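You operate a simulated robot arm through the tools that you are given. There is no shell and no other tool. Be economical: measure what you need, move in short steps, check, and stop when the job is done.

Carry out the task below with a simulated robot arm. There is one attempt and no reset: what you move stays moved.

TASK
Turn the dispenser dial to 20.
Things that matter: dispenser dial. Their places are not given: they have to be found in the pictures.

It is judged by the outcome, as a careful person would: the job done as asked, and still so three seconds after it is handed in. It fails if anything else is knocked over, pushed out of place, dropped, spilled or broken.

THE ROBOT
A 6-joint arm with a two-finger parallel gripper, fixed in place. Base frame: the origin is at the foot of the arm, x ahead of it, y to its left, z up. Lengths are in mm, angles in rad, forces in N, time in s.
Its first joint turns from -1.152 to 1.152 rad. Payload 2.9 kg.
Tool frame: the origin (TCP) lies between the finger pads and is the grasp point; the fingertips stand 30 mm ahead of it; z points along the fingers, y is the line along which they close. The gripper opens to 110 mm. The fingers are 20 mm wide and 10 mm thick; the gripper's body (48 by 112 mm) begins 55 mm behind the TCP.
Orientation is that of the tool frame in the base frame, as [roll, pitch, yaw] about the fixed x, y, z axes, in that order (R = Rz(yaw) Ry(pitch) Rx(roll)). With the fingers straight down and closing along the base's y, the tool's x points along the base's -x, its y along +y and its z along -z.

THE INTERFACE
- The arm moves only by the tool apply_moves. Its arguments are lists of equal length, an entry for each row: "xyz": the shift along the tool's x, y, z in units of 40 mm (1.0 is 40 mm), a list of three; "rot": the turn, a rotation vector about the tool's x, y, z in units of 4 degrees (1.0 is 4 degrees), a list of three. In form: {"xyz": [[x, y, z], ...], "rot": [[ax, ay, az], ...]}. A call has 1 to 20 rows; each row shifts and turns the commanded pose from where the row before left it, along the tool's axes as they then stand. "jaw" is the finger opening in m, from 0 to 0.11, set as the call begins (left out, the last holds). A call with a number of a shift or a turn outside -1 to 1 is refused whole. A row lasts 0.2 s, in which the tool goes at most 50 mm and 0.15 rad; a call with a longer step from one row to the next is refused whole, and so is a gripper value outside its range. A pose out of reach is approached as far as the arm can. The call stops where the force on the tool passes 40 N (or 10 N more than at its start, if that is more) or the arm is blocked; 0.2 s more then pass. The fingers move at their own pace (about 108 mm/s each) and stop on an object; they squeeze with about 23 N. The grip force told is the motor's: it shows also when the fingers shut on nothing. Time passes only in rows, and 0.2 s behind the last, so rows that do not move let the fingers close. It gives the time, the measured TCP pose, the force on the tool (base axes), the opening and the grip force at its end, in the units of the frame above (readings bear some noise), and new pictures: "views" is both (left out), scene, wrist or none.
- Cameras (640 x 400 px; columns grow to the right, rows downward): "scene" is fixed at [93.1, 454.2, 1407.4]; the picture's right is [-0.59, -0.81, 0.00], its down [-0.31, 0.22, -0.92] and it looks along [0.75, -0.54, -0.38] (base axes); focal length 371 px, centre (320, 200). "wrist" rides on the gripper at [-36, 0, -57] in the tool frame; the picture's right is [0.00, -1.00, 0.00], its down [0.97, 0.00, -0.24] and it looks along [0.24, 0.00, 0.97] (tool axes); focal length 218 px, centre (320, 200).
- pixel_to_xyz(camera, pixels): for up to 12 pixels [column, row] of the newest picture of that camera ("zoom" is the newest enlarged one), the place [x, y, z] in the base frame of the surface seen there, good to about 2 mm, but the place of the scene camera against the robot may be out by one fixed shift of up to 12 mm in any direction. No time passes.
- enlarge(camera, box): a new picture of the part [left, top, right, bottom] of that camera's present view, enlarged. No time passes.
- close_job(): hands the job in; it is judged then, once.

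Work in short steps. Measure before you move; look again where a grasp or a placing could have gone wrong, and mend it. You have 60 turns and 120 pictures in all, the two below and enlarged ones among them. Open the gripper and draw the arm clear of the work before you hand the job in, unless the task says otherwise; then end with one line.

The tools are called after ">>>" by a JSON object that holds its "api" and its "payload". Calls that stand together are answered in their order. apply_moves: Moves the arm, as the interface text tells. Its arguments: {"type":"object","properties":{"xyz":{"type":"array","items":{"type":"array","items":{"type":"number"}}},"rot":{"type":"array","items":{"type":"array","items":{"type":"number"}}},"jaw":{"type":"number"},"views":{"type":"string","enum":["both","scene","wrist","none"]}},"required":["xyz","rot"]} The other tools are called the same way: pixel_to_xyz (camera, pixels) gives the place of the surface under pixels of a picture; enlarge (camera, box) takes an enlarged picture of a part of a camera's view; close_job () hands the job in.

At the start:

```text
t: 0.0
ee_pos: [362.1, 180.5, 1279.2]
orientation: [3.141, -0.001, 3.141]
contact_force: [0.4, 0.4, -0.1]
opening: 110.2
grasp_force: 0.0
```

scene: 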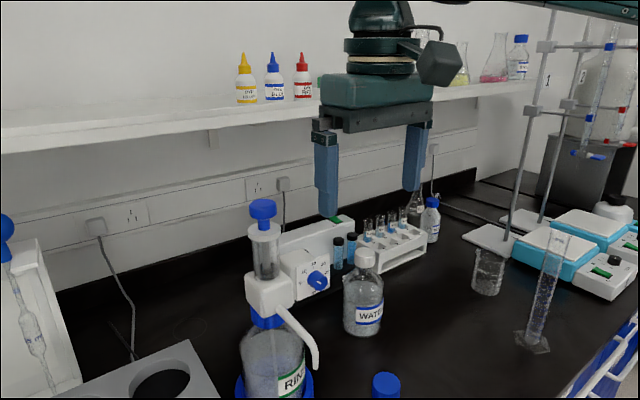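
wrist: 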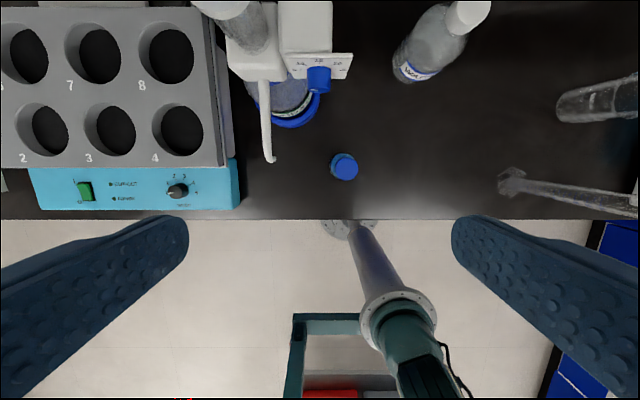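

The dial is a blue knob at scene (318,281) on a white face plate. I enlarge it and measure.

>>> {"api": "enlarge", "payload": {"camera": "scene", "box": [260, 230, 356, 310]}}

>>> {"api": "enlarge", "payload": {"camera": "wrist", "box": [240, 0, 400, 100]}}

>>> {"api": "pixel_to_xyz", "payload": {"camera": "scene", "pixels": [[318, 281], [285, 262], [328, 255], [328, 288], [300, 300], [265, 225], [305, 335], [310, 275], [325, 272], [265, 290]]}}

>>> {"api": "pixel_to_xyz", "payload": {"camera": "wrist", "pixels": [[318, 80], [300, 66], [340, 64], [345, 165], [267, 140], [320, 30], [318, 90]]}}

```text
5.00 times, centred on (308, 270) of scene
```

zoom: 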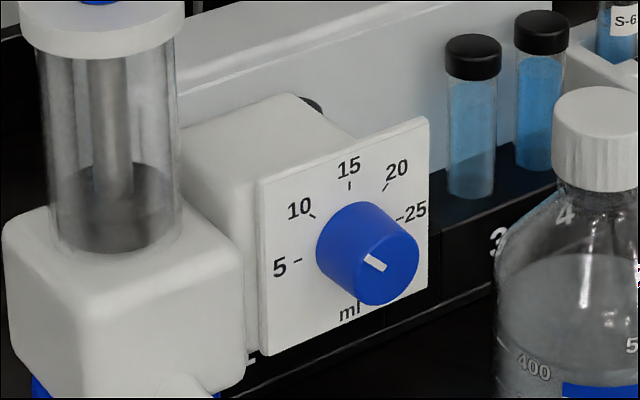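

```text
4.00 times, centred on (320, 50) of wrist
```

zoom: 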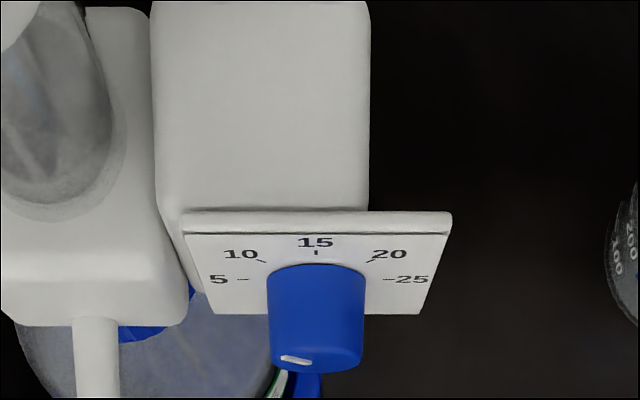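

```text
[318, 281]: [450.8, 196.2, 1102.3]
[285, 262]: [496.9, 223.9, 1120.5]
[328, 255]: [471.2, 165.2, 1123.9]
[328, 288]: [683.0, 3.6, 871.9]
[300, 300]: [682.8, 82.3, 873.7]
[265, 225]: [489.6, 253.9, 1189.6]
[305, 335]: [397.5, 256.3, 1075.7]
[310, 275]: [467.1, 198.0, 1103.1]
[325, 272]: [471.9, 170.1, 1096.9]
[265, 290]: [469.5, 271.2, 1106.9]
```

```text
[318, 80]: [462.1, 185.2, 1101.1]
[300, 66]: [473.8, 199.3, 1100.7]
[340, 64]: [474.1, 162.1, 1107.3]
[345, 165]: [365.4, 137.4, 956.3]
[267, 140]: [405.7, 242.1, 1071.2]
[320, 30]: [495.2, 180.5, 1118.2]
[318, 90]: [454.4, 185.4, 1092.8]
```

The dial plate faces -x at x≈473, with the knob around y≈185, z≈1097, and the pointer looks close to 5. I tilt the tool in place towards horizontal (+x) so it faces the dial.

>>> {"api": "apply_moves", "payload": {"xyz": [[0, 0, 0], [0, 0, 0], [0, 0, 0], [0, 0, 0], [0, 0, 0], [0, 0, 0], [0, 0, 0], [0, 0, 0], [0, 0, 0], [0, 0, 0], [0, 0, 0], [0, 0, 0], [0, 0, 0], [0, 0, 0], [0, 0, 0]], "rot": [[0, -1, 0], [0, -1, 0], [0, -1, 0], [0, -1, 0], [0, -1, 0], [0, -1, 0], [0, -1, 0], [0, -1, 0], [0, -1, 0], [0, -1, 0], [0, -1, 0], [0, -1, 0], [0, -1, 0], [0, -1, 0], [0, -1, 0]]}}

```text
t: 3.2
ee_pos: [429.2, 244.9, 1448.2]
orientation: [-3.121, 0.891, -3.12]
contact_force: [-0.3, 0.6, 0.1]
opening: 109.9
grasp_force: 0.0
out of reach, approached as far as the arm can: row 2, 4, 6, 7, 8, 9, 10, 11, 12, 13, 14, 15
```

scene: 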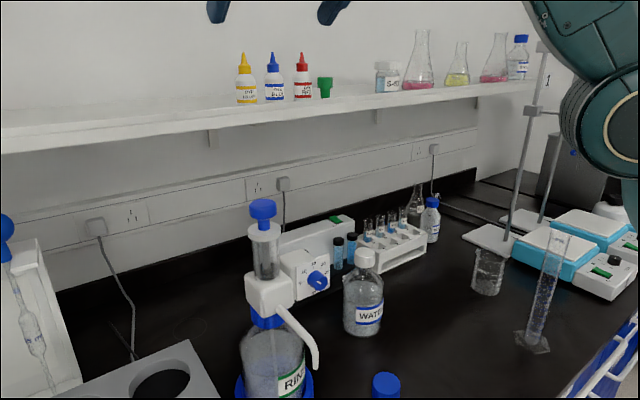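
wrist: 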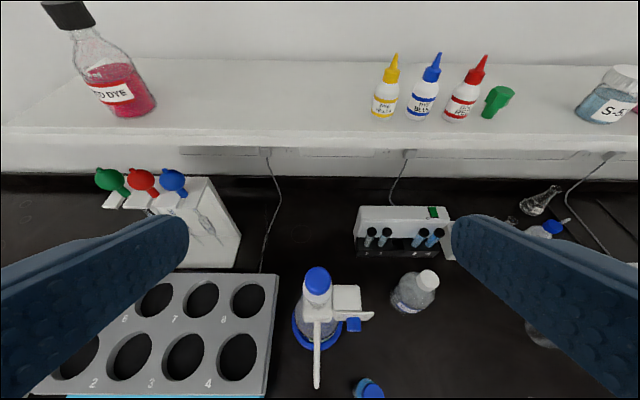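

The arm could not hold position while tilting: it is now at (429,245,1448). I undo the tilt and see where it settles. I also measure the bottle and plate nearby.

>>> {"api": "pixel_to_xyz", "payload": {"camera": "scene", "pixels": [[365, 252], [365, 285], [263, 205], [318, 281], [300, 255], [420, 320], [385, 378], [350, 240], [312, 360]]}}

>>> {"api": "apply_moves", "payload": {"xyz": [[0, 0, 0], [0, 0, 0], [0, 0, 0], [0, 0, 0], [0, 0, 0], [0, 0, 0]], "rot": [[0, 1, 0], [0, 1, 0], [0, 1, 0], [0, 1, 0], [0, 1, 0], [0, 1, 0]], "views": "none"}}

```text
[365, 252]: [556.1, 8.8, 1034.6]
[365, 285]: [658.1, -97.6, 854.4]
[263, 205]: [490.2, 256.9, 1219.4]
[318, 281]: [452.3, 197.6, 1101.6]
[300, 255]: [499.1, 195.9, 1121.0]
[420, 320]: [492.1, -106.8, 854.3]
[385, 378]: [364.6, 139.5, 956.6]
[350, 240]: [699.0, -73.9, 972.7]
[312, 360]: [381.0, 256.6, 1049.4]
```

```text
t: 4.6
ee_pos: [451.7, 226.2, 1427.3]
orientation: [-3.131, 0.622, -3.13]
contact_force: [0.4, 0.4, -0.6]
opening: 110.0
grasp_force: 0.0
out of reach, approached as far as the arm can: row 2, 3, 4, 5, 6
```

The water bottle is far off (556,9) and the real bench is at z≈855, so there is plenty of room on the -y side. I finish undoing the tilt.

>>> {"api": "apply_moves", "payload": {"xyz": [[0, 0, 0], [0, 0, 0], [0, 0, 0], [0, 0, 0], [0, 0, 0], [0, 0, 0], [0, 0, 0], [0, 0, 0], [0, 0, 0], [0, 0, 0]], "rot": [[0, 1, 0], [0, 1, 0], [0, 1, 0], [0, 1, 0], [0, 1, 0], [0, 1, 0], [0, 1, 0], [0, 1, 0], [0, 1, 0], [0, 0, 0]], "views": "none"}}

```text
t: 6.8
ee_pos: [452.8, 226.0, 1425.8]
orientation: [-3.131, 0.62, -3.131]
contact_force: [0.2, 0.8, -0.2]
opening: 109.9
grasp_force: 0.1
out of reach, approached as far as the arm can: row 1, 2, 3, 4, 5, 6, 7, 8, 9
```

>>> {"api": "apply_moves", "payload": {"xyz": [[0, 0, 0.3], [0, 0, 0.3]], "rot": [[0, 0, 0], [0, 0, 0]], "views": "scene"}}

```text
t: 7.4
ee_pos: [465.5, 226.8, 1405.9]
orientation: [-3.131, 0.62, -3.131]
contact_force: [0.4, 0.5, 0.2]
opening: 109.9
grasp_force: 0.0
```

scene: 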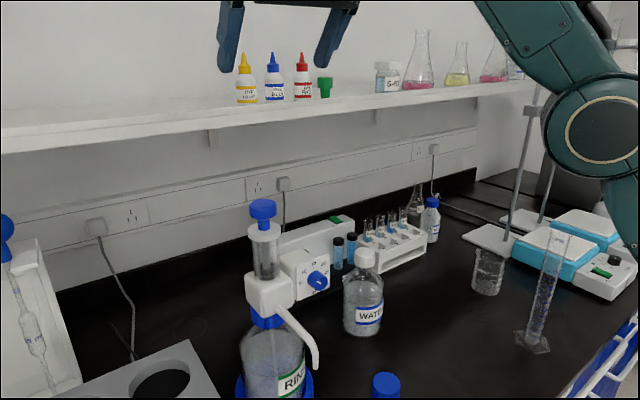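

Each call starts from the measured pose, and translations do work at the 36° tilt. I descend with this tilt to about (400,185,1250), in front of and above the dial.

>>> {"api": "apply_moves", "payload": {"xyz": [[0.449, -0.131, 0.278], [0.449, -0.131, 0.278], [0.449, -0.131, 0.278], [0.449, -0.131, 0.278], [0.449, -0.131, 0.278], [0.449, -0.131, 0.278], [0.449, -0.131, 0.278], [0.449, -0.131, 0.278]], "rot": [[0, 0, 0], [0, 0, 0], [0, 0, 0], [0, 0, 0], [0, 0, 0], [0, 0, 0], [0, 0, 0], [0, 0, 0]]}}

```text
t: 9.2
ee_pos: [461.4, 226.0, 1368.5]
orientation: [-3.129, 0.616, -3.131]
contact_force: [-0.2, -0.2, 0.1]
opening: 110.1
grasp_force: 0.0
out of reach, approached as far as the arm can: row 2, 3, 4, 5, 6, 7, 8
```

scene: 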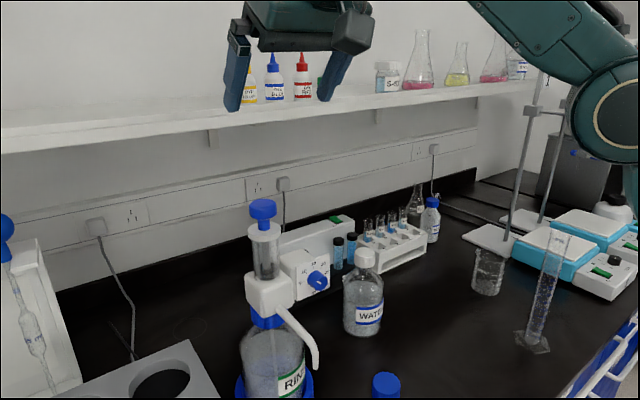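
wrist: 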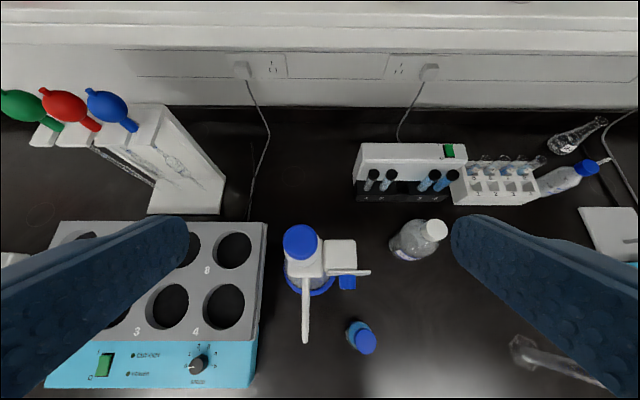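

The wrist is running against an inner limit, so I return the tool to vertical while going straight down.

>>> {"api": "apply_moves", "payload": {"xyz": [[0.22, 0, 0.3], [0.2, 0, 0.32], [0.18, 0, 0.33], [0.15, 0, 0.34], [0.13, 0, 0.35], [0.1, 0, 0.36], [0.08, 0, 0.37], [0.05, 0, 0.37], [0.03, 0, 0.37]], "rot": [[0, 1, 0], [0, 1, 0], [0, 1, 0], [0, 1, 0], [0, 1, 0], [0, 1, 0], [0, 1, 0], [0, 1, 0], [0, 0.8, 0]], "views": "none"}}

```text
t: 11.2
ee_pos: [457.7, 226.3, 1234.1]
orientation: [-3.133, 0.005, -3.135]
contact_force: [1.2, 0.4, -0.2]
opening: 110.0
grasp_force: 0.0
```

Vertical again at (458,226,1234). I move back and sideways to about (425,185), clear of the syringe.

>>> {"api": "apply_moves", "payload": {"xyz": [[0.4, 0, 0], [0.4, 0, 0], [0, -0.5, 0], [0, -0.53, 0]], "rot": [[0, 0, 0], [0, 0, 0], [0, 0, 0], [0, 0, 0]]}}

>>> {"api": "enlarge", "payload": {"camera": "wrist", "box": [240, 80, 400, 180]}}

```text
t: 12.2
ee_pos: [427.9, 185.0, 1235.5]
orientation: [-3.133, 0.006, -3.136]
contact_force: [-0.2, 0.7, -0.3]
opening: 109.9
grasp_force: 0.1
```

scene: 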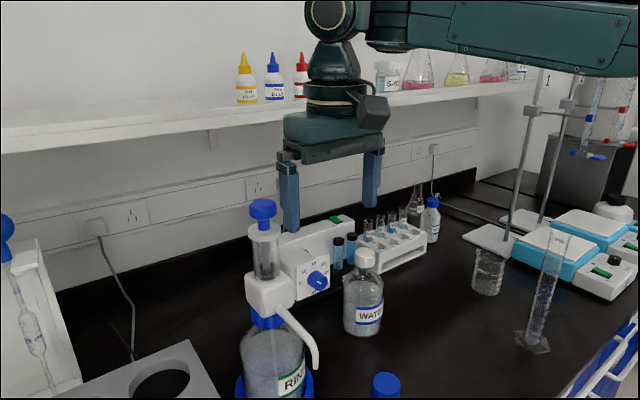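
wrist: 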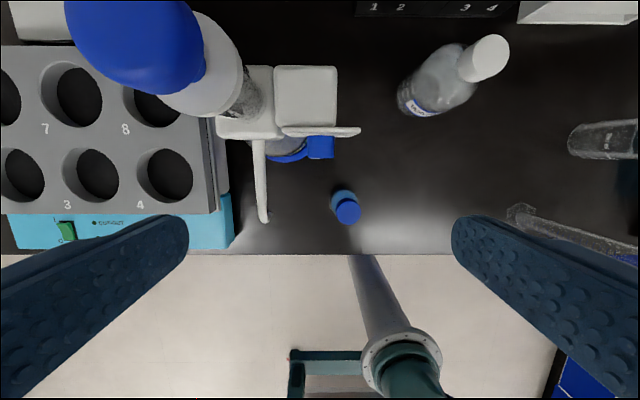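

```text
4.00 times, centred on (320, 130) of wrist
```

zoom: 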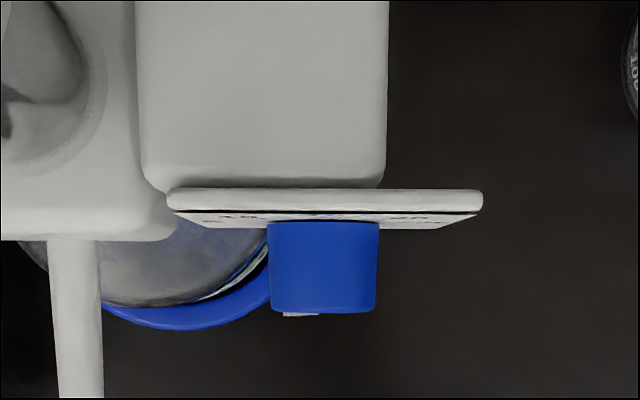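

Looking straight down on the knob, it protrudes from the plate. I measure its edges.

>>> {"api": "pixel_to_xyz", "payload": {"camera": "zoom", "pixels": [[275, 268], [323, 268], [372, 268], [323, 305], [323, 228], [323, 196], [190, 200], [470, 200], [300, 314], [80, 330], [150, 150], [230, 60]]}}

>>> {"api": "pixel_to_xyz", "payload": {"camera": "wrist", "pixels": [[274, 25], [302, 90], [320, 131], [230, 90], [250, 105]]}}

```text
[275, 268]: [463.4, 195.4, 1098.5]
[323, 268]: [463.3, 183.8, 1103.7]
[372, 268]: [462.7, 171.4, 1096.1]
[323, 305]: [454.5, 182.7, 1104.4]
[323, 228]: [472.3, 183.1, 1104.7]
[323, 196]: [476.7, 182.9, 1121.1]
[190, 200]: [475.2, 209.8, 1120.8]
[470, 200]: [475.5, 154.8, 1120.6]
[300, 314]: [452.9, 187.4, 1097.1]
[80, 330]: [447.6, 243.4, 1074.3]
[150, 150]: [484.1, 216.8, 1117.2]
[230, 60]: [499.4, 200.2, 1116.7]
```

```text
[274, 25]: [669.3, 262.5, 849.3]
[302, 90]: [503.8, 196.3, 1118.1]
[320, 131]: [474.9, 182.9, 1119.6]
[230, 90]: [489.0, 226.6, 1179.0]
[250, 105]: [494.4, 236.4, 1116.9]
```

The knob is centred at about (y 183.3, z 1091), with diameter 25 and x from 452 to 473. The pointer lines up with the 10 tick (about 40° above left), so it needs about 90° clockwise. I will grip from above, astride the knob, and roll the tool about base x towards -y. First I partly close the fingers and descend partway at x=456.

>>> {"api": "apply_moves", "payload": {"xyz": [[-0.35, -0.04, 0], [-0.35, 0, 0], [0, 0, 0.5], [0, 0, 0.5], [0, 0, 0.5], [0, 0, 0.5], [0, 0, 0.2]], "rot": [[0, 0, 0], [0, 0, 0], [0, 0, 0], [0, 0, 0], [0, 0, 0], [0, 0, 0], [0, 0, 0]], "jaw": 0.05}}

>>> {"api": "enlarge", "payload": {"camera": "scene", "box": [230, 190, 358, 310]}}

```text
t: 13.8
ee_pos: [469.3, 189.2, 1164.3]
orientation: [-3.133, 0.004, -3.135]
contact_force: [-0.1, 0.9, 0.2]
opening: 50.1
grasp_force: 0.1
out of reach, approached as far as the arm can: row 6, 7
```

scene: 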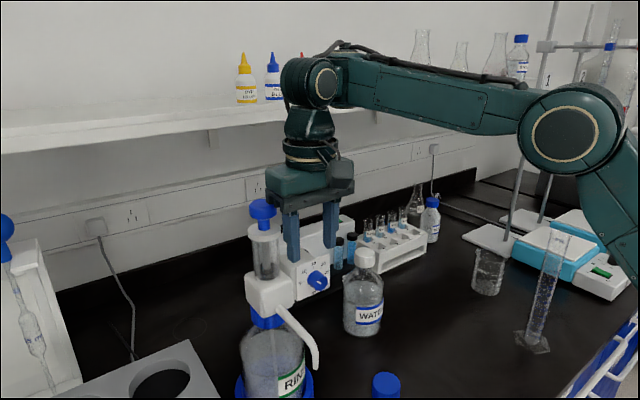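
wrist: 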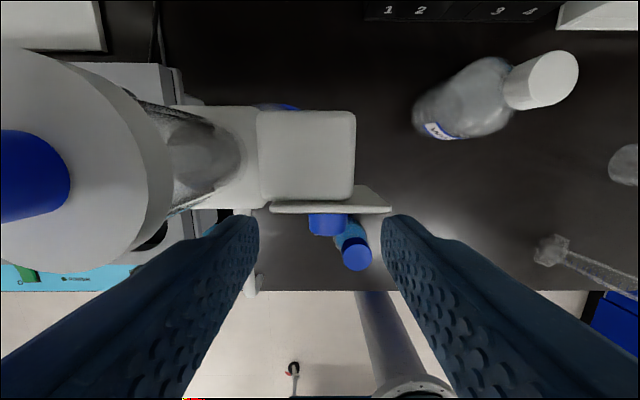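

```text
3.33 times, centred on (294, 250) of scene
```

zoom: 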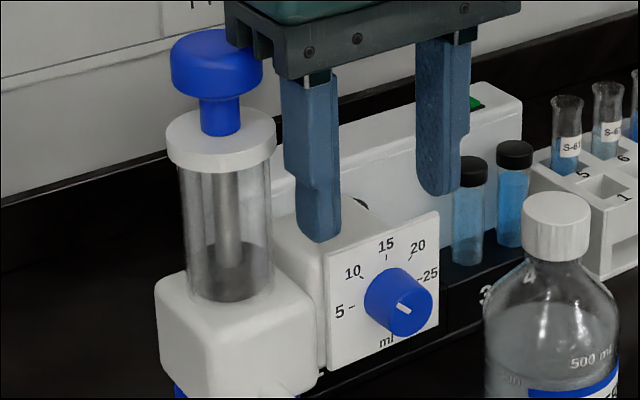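

The arm strayed to x=469 and reports rows out of reach. The fingertips (z≈1134) are still above the plate, so nothing was touched. I back off in x with small steps to see what the limit is.

>>> {"api": "apply_moves", "payload": {"xyz": [[0.2, -0.1, 0], [0.15, -0.05, 0]], "rot": [[0, 0, 0], [0, 0, 0]], "views": "none"}}

```text
t: 14.4
ee_pos: [462.6, 184.4, 1171.0]
orientation: [-3.132, 0.003, -3.137]
contact_force: [-0.1, 0.6, 0.0]
opening: 50.0
grasp_force: 0.0
out of reach, approached as far as the arm can: row 1, 2
```

There is a wrist-flex limit: with the tool vertical the arm cannot go lower here. Rolling the tool towards -y, with the body swinging to the free side, may relieve it. I back off upward and test a 40° roll in free space.

>>> {"api": "apply_moves", "payload": {"xyz": [[0, 0, -0.7], [0, 0, -0.7], [0.5, 0, 0], [0.3, 0, 0], [0, 0, 0], [0, 0, 0], [0, 0, 0], [0, 0, 0], [0, 0, 0], [0, 0, 0], [0, 0, 0], [0, 0, 0], [0, 0, 0], [0, 0, 0]], "rot": [[0, 0, 0], [0, 0, 0], [0, 0, 0], [0, 0, 0], [-1, 0, 0], [-1, 0, 0], [-1, 0, 0], [-1, 0, 0], [-1, 0, 0], [-1, 0, 0], [-1, 0, 0], [-1, 0, 0], [-1, 0, 0], [-1, 0, 0]], "views": "scene"}}

```text
t: 17.4
ee_pos: [459.1, 173.0, 1242.3]
orientation: [2.722, -0.034, -3.137]
contact_force: [-0.3, 0.0, 0.2]
opening: 50.1
grasp_force: 0.1
out of reach, approached as far as the arm can: row 5, 6, 7, 9, 13, 14
```

scene: 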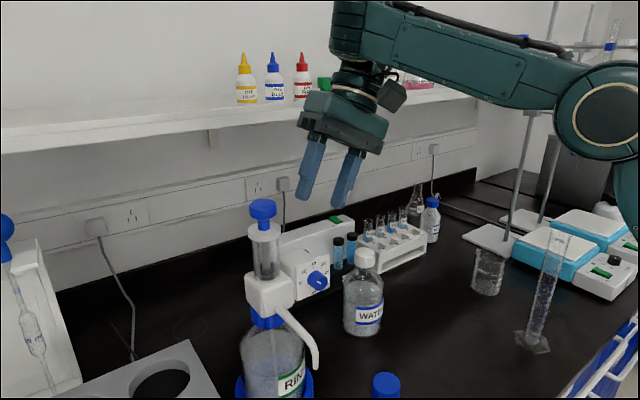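

The wrist seems limited to staying far from the shoulder, and the readings fit that. Leaning the hand slightly forward (inward tilt) should allow lower heights. I roll back upright and add 12° of that tilt at a safe height.

>>> {"api": "apply_moves", "payload": {"xyz": [[0, 0, 0], [0, 0, 0], [0, 0, 0], [0, 0, 0], [0, 0, 0], [0, 0, 0], [0, 0, 0], [0, 0, 0], [0, 0, 0]], "rot": [[1, 0.2, 0], [1, 0.2, 0], [1, 0, 0], [1, 0, 0], [1, 0, 0], [1, 0, 0], [0, 1, 0], [0, 1, 0], [0, 1, 0]], "views": "none"}}

```text
t: 19.4
ee_pos: [454.4, 171.8, 1236.0]
orientation: [3.138, -0.263, -3.128]
contact_force: [-0.6, -0.3, -0.2]
opening: 50.0
grasp_force: 0.1
out of reach, approached as far as the arm can: row 9
```

>>> {"api": "apply_moves", "payload": {"xyz": [[-0.065, 0.07, 0.41], [-0.065, 0.07, 0.41], [-0.065, 0.07, 0.41], [-0.065, 0.07, 0.41]], "rot": [[0, 0, 0], [0, 0, 0], [0, 0, 0], [0, 0, 0]]}}

```text
t: 20.4
ee_pos: [447.0, 182.7, 1170.6]
orientation: [3.139, -0.262, -3.127]
contact_force: [0.0, -0.4, -0.2]
opening: 50.0
grasp_force: 0.1
```

scene: 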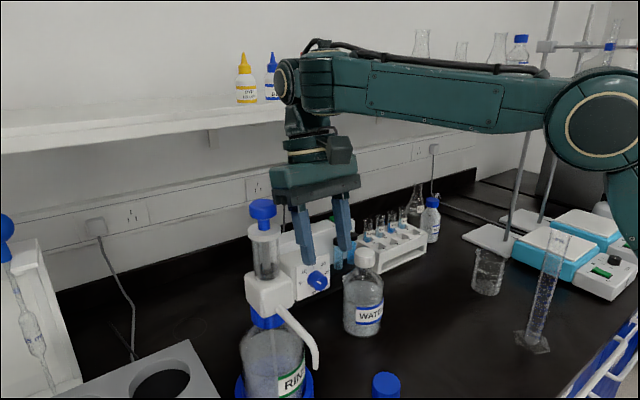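
wrist: 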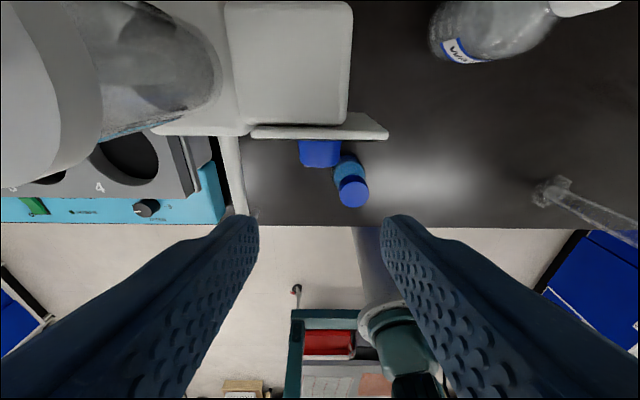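

The pose is exact and reachable with the 15° tilt. I measure the syringe and plate edges for clearance before descending.

>>> {"api": "pixel_to_xyz", "payload": {"camera": "wrist", "pixels": [[90, 110], [70, 30], [60, 170], [205, 70], [175, 110], [230, 20], [265, 130], [380, 132], [320, 128], [320, 160], [235, 190], [255, 222]]}}

```text
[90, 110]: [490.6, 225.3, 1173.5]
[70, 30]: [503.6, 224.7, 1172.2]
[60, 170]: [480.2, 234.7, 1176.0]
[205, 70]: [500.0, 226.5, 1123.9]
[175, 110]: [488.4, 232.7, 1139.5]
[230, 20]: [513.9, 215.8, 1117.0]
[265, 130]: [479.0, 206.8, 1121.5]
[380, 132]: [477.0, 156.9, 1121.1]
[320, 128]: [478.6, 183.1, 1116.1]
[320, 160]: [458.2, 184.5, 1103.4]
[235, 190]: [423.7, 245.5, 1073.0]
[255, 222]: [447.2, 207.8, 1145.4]
```

The syringe barrel and cap (edge at x≈480–504, y≈225) would block the gripper body if it straddled the knob. Instead I open to 90 mm and use only the left finger's inner pad: press it on the knob's +y side and drag upwards, which turns the knob clockwise. The body then stays at y<215. I shift to y≈160 and descend halfway.

>>> {"api": "apply_moves", "payload": {"xyz": [[0, -0.29, 0], [0, -0.29, 0], [-0.144, 0, 0.414], [-0.144, 0, 0.414]], "rot": [[0, 0, 0], [0, 0, 0], [0, 0, 0], [0, 0, 0]], "jaw": 0.09}}

>>> {"api": "enlarge", "payload": {"camera": "scene", "box": [230, 190, 358, 310]}}

```text
t: 21.4
ee_pos: [450.5, 159.8, 1134.3]
orientation: [3.14, -0.265, -3.129]
contact_force: [0.2, 0.2, 0.7]
opening: 90.1
grasp_force: 0.1
```

scene: 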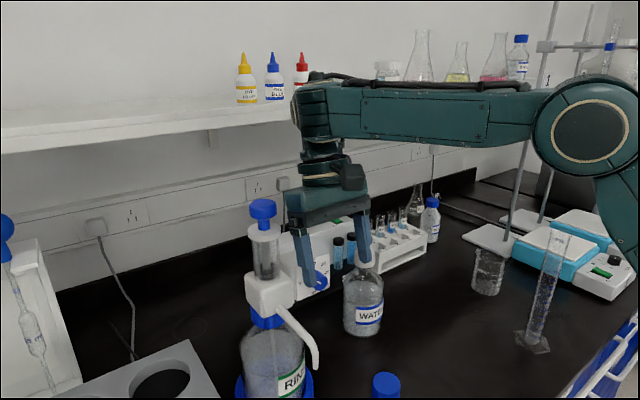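
wrist: 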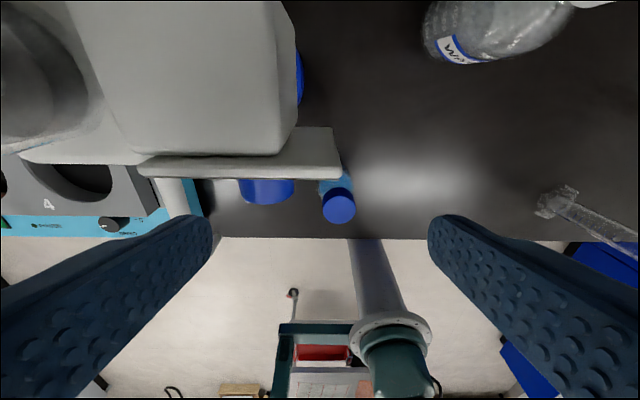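

```text
3.33 times, centred on (294, 250) of scene
```

zoom: 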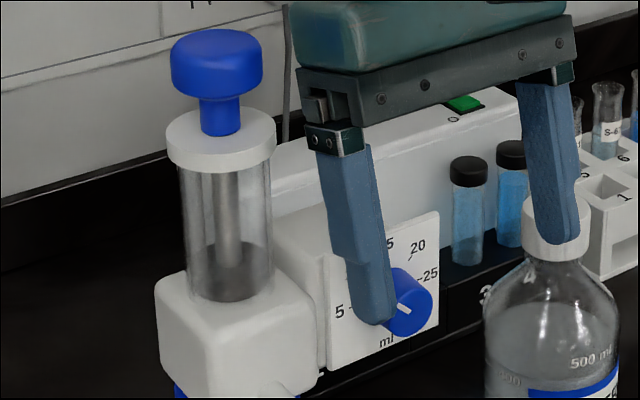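

Clear so far: the finger is left of the knob, and the pointer at (398–411, 305–312) points to 10. I descend to about z=1097.

>>> {"api": "apply_moves", "payload": {"xyz": [[-0.092, 0, 0.295], [-0.092, 0, 0.295], [-0.092, 0, 0.295]], "rot": [[0, 0, 0], [0, 0, 0], [0, 0, 0]]}}

>>> {"api": "enlarge", "payload": {"camera": "scene", "box": [230, 190, 358, 310]}}

```text
t: 22.2
ee_pos: [450.1, 160.0, 1098.9]
orientation: [3.139, -0.265, -3.127]
contact_force: [0.1, 0.7, 0.3]
opening: 89.9
grasp_force: 0.1
```

scene: 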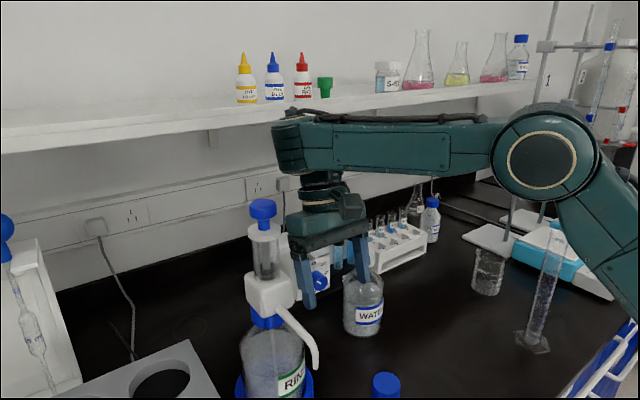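
wrist: 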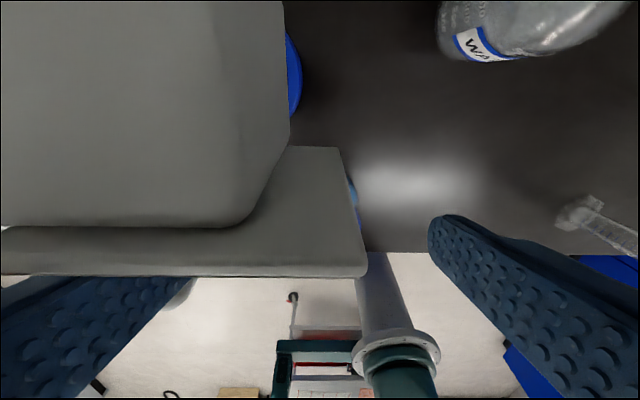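

```text
3.33 times, centred on (294, 250) of scene
```

zoom: 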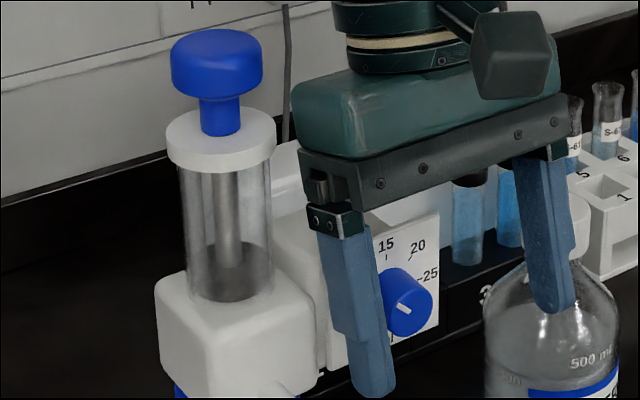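

Positioned beside the knob with no contact. I shift 2 mm towards the plate and approach the knob in -y.

>>> {"api": "apply_moves", "payload": {"xyz": [[-0.048, 0, -0.013], [0, -0.1, 0], [0, -0.1, 0], [0, -0.02, 0], [0, -0.02, 0]], "rot": [[0, 0, 0], [0, 0, 0], [0, 0, 0], [0, 0, 0], [0, 0, 0]], "views": "none"}}

```text
t: 23.4
ee_pos: [453.2, 149.4, 1098.2]
orientation: [3.139, -0.266, -3.13]
contact_force: [0.0, -0.3, 0.7]
opening: 90.0
grasp_force: 0.1
```

>>> {"api": "apply_moves", "payload": {"xyz": [[0, -0.02, 0], [0, -0.02, 0]], "rot": [[0, 0, 0], [0, 0, 0]], "views": "none"}}

>>> {"api": "enlarge", "payload": {"camera": "scene", "box": [280, 230, 360, 310]}}

```text
t: 24.0
ee_pos: [451.7, 149.7, 1099.6]
orientation: [3.138, -0.266, -3.128]
contact_force: [-0.7, 5.4, 1.3]
opening: 92.5
grasp_force: 2.7
```

```text
5.00 times, centred on (320, 270) of scene
```

zoom: 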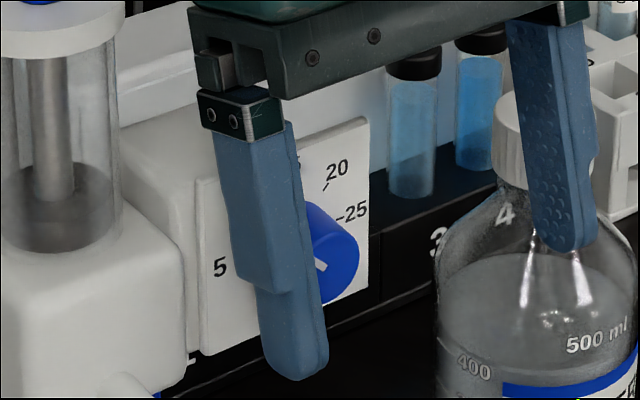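

Contact made (5.4 N in +y). I press slightly more and drag up 12 mm.

>>> {"api": "apply_moves", "payload": {"xyz": [[0, -0.03, 0], [0.013, 0, -0.048], [0.013, 0, -0.048], [0.013, 0, -0.048], [0.013, 0, -0.048], [0.013, 0, -0.048], [0.013, 0, -0.048]], "rot": [[0, 0, 0], [0, 0, 0], [0, 0, 0], [0, 0, 0], [0, 0, 0], [0, 0, 0], [0, 0, 0]], "views": "none"}}

>>> {"api": "enlarge", "payload": {"camera": "scene", "box": [280, 230, 360, 310]}}

```text
t: 25.6
ee_pos: [453.3, 146.3, 1109.8]
orientation: [3.14, -0.265, -3.13]
contact_force: [0.8, 8.3, -1.1]
opening: 94.1
grasp_force: 3.9
```

```text
5.00 times, centred on (320, 270) of scene
```

zoom: 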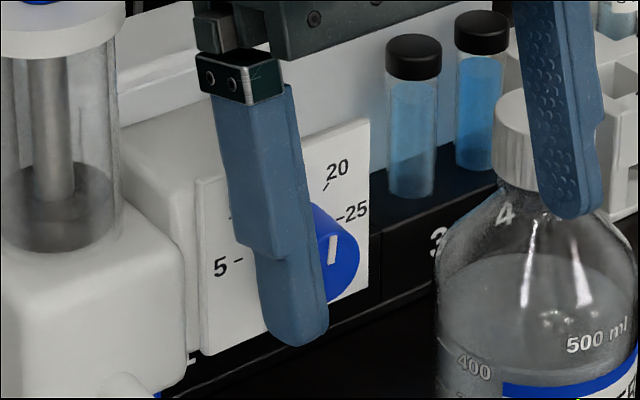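

No slip: the pointer has moved to about 10° right of the 15. About 35° (≈8 mm) remains, and I am near the fingertip. I back off in +y, go down 10 mm, and re-approach.

>>> {"api": "apply_moves", "payload": {"xyz": [[0, 0.1, 0], [0, 0.07, 0], [-0.032, 0, 0.12], [-0.032, 0, 0.12], [0, -0.05, 0], [0, -0.04, 0]], "rot": [[0, 0, 0], [0, 0, 0], [0, 0, 0], [0, 0, 0], [0, 0, 0], [0, 0, 0]], "views": "none"}}

>>> {"api": "enlarge", "payload": {"camera": "scene", "box": [280, 230, 360, 310]}}

```text
t: 27.0
ee_pos: [453.7, 151.4, 1100.9]
orientation: [3.14, -0.266, -3.131]
contact_force: [-0.5, -0.2, -0.1]
opening: 89.9
grasp_force: 0.0
```

```text
5.00 times, centred on (320, 270) of scene
```

zoom: 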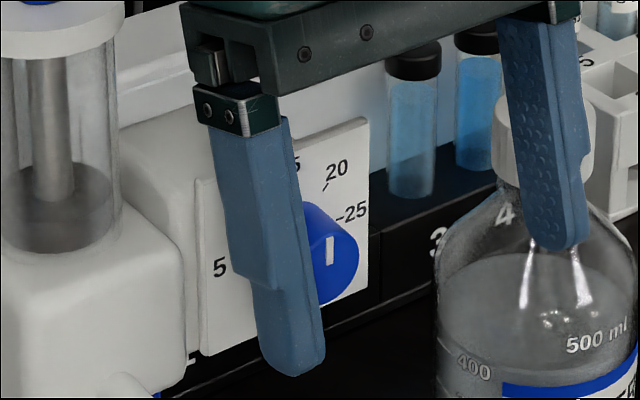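

The pointer now reads 15 (straight up). I press again and drag up 11 mm.

>>> {"api": "apply_moves", "payload": {"xyz": [[0, -0.06, 0], [0, -0.05, 0], [0.013, 0, -0.048], [0.013, 0, -0.048], [0.013, 0, -0.048], [0.013, 0, -0.048], [0.013, 0, -0.048], [0.006, 0, -0.024]], "rot": [[0, 0, 0], [0, 0, 0], [0, 0, 0], [0, 0, 0], [0, 0, 0], [0, 0, 0], [0, 0, 0], [0, 0, 0]], "views": "none"}}

>>> {"api": "enlarge", "payload": {"camera": "scene", "box": [280, 230, 360, 310]}}

```text
t: 28.8
ee_pos: [452.5, 147.3, 1110.6]
orientation: [3.14, -0.267, -3.127]
contact_force: [-2.5, 12.4, -0.4]
opening: 95.9
grasp_force: 5.9
```

```text
5.00 times, centred on (320, 270) of scene
```

zoom: 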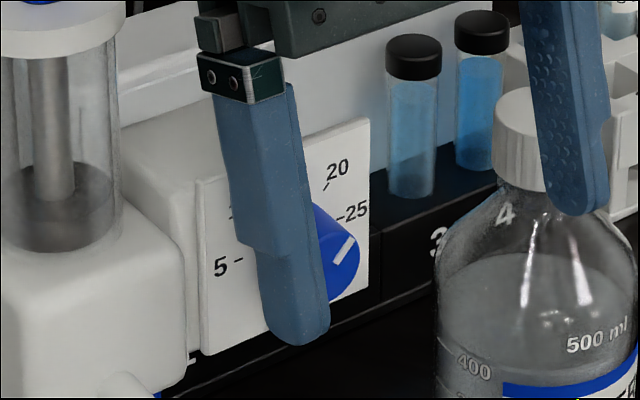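

The pointer is now about 50° right of up, at or slightly past 20. I back off and look.

>>> {"api": "apply_moves", "payload": {"xyz": [[0, 0.1, 0], [0, 0.1, 0], [0, 0.05, 0], [0, 0, 0], [0, 0, 0]], "rot": [[0, 0, 0], [0, 0, 0], [0, 0, 0], [0, 0, 0], [0, 0, 0]], "views": "none"}}

>>> {"api": "enlarge", "payload": {"camera": "scene", "box": [290, 240, 350, 300]}}

```text
t: 30.0
ee_pos: [452.9, 156.2, 1110.8]
orientation: [3.14, -0.266, -3.129]
contact_force: [-0.4, -0.4, 0.1]
opening: 89.9
grasp_force: 0.1
```

```text
6.67 times, centred on (320, 270) of scene
```

zoom: 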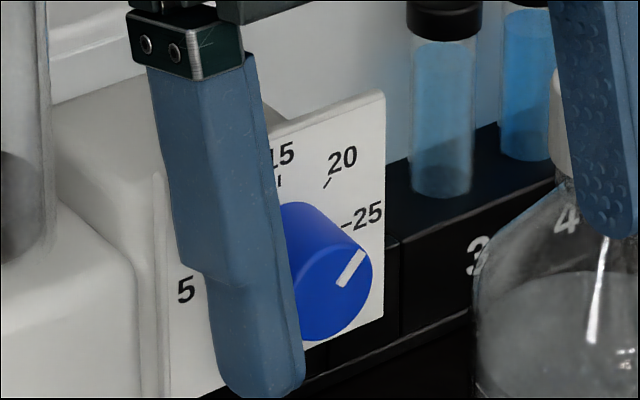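

The pointer settled near the 20 direction. I withdraw the finger upward and away for an unobstructed check.

>>> {"api": "apply_moves", "payload": {"xyz": [[0.1, 0, 0], [0.13, 0, -0.48], [0.13, 0, -0.48], [0.13, 0, -0.48], [0.13, 0, -0.48], [0.13, 0, -0.48]], "rot": [[0, 0, 0], [0, 0, 0], [0, 0, 0], [0, 0, 0], [0, 0, 0], [0, 0, 0]]}}

>>> {"api": "enlarge", "payload": {"camera": "scene", "box": [290, 240, 350, 300]}}

>>> {"api": "enlarge", "payload": {"camera": "wrist", "box": [220, 80, 380, 240]}}

```text
t: 31.4
ee_pos: [449.1, 155.6, 1212.6]
orientation: [3.139, -0.266, -3.129]
contact_force: [0.7, 0.5, 0.0]
opening: 90.1
grasp_force: 0.0
```

scene: 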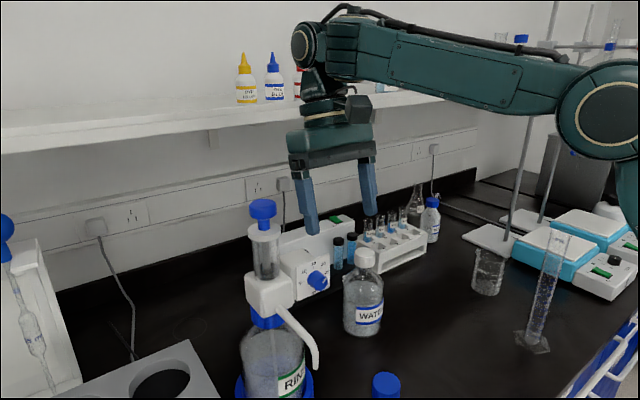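
wrist: 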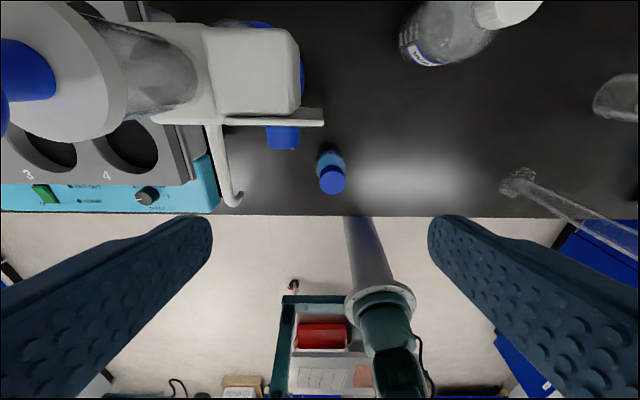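

```text
6.67 times, centred on (320, 270) of scene
```

zoom: 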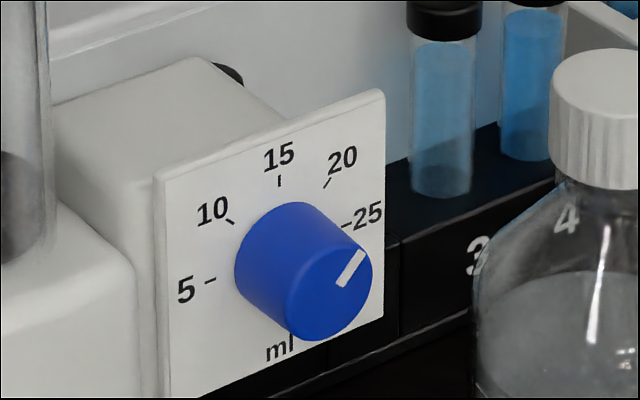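

```text
2.50 times, centred on (300, 160) of wrist
```

zoom: 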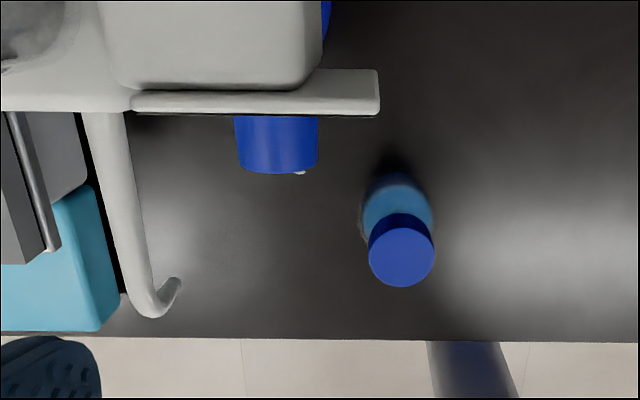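

>>> {"api": "enlarge", "payload": {"camera": "scene", "box": [310, 262, 350, 292]}}

```text
13.33 times, centred on (330, 277) of scene
```

zoom: 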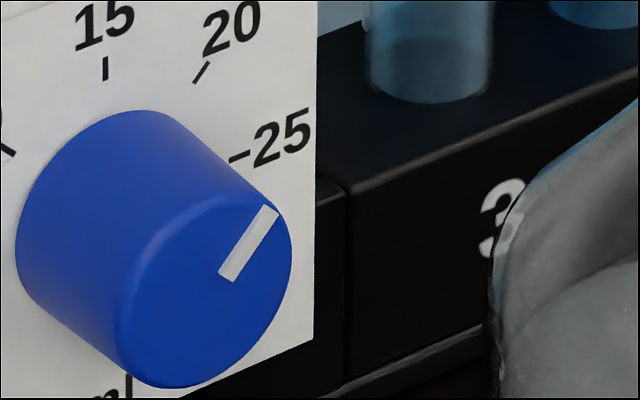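

The pointer lines up with the 20 tick within about 3°. The gripper is open and well clear, and nothing else has moved, so I hand in.

>>> {"api": "close_job", "payload": {}}

```text
The job is handed in.
```

I turned the dispenser dial from 10 to 20. In the last close-up the pointer sat within about 3° of the 20 mark, and nothing else was moved.
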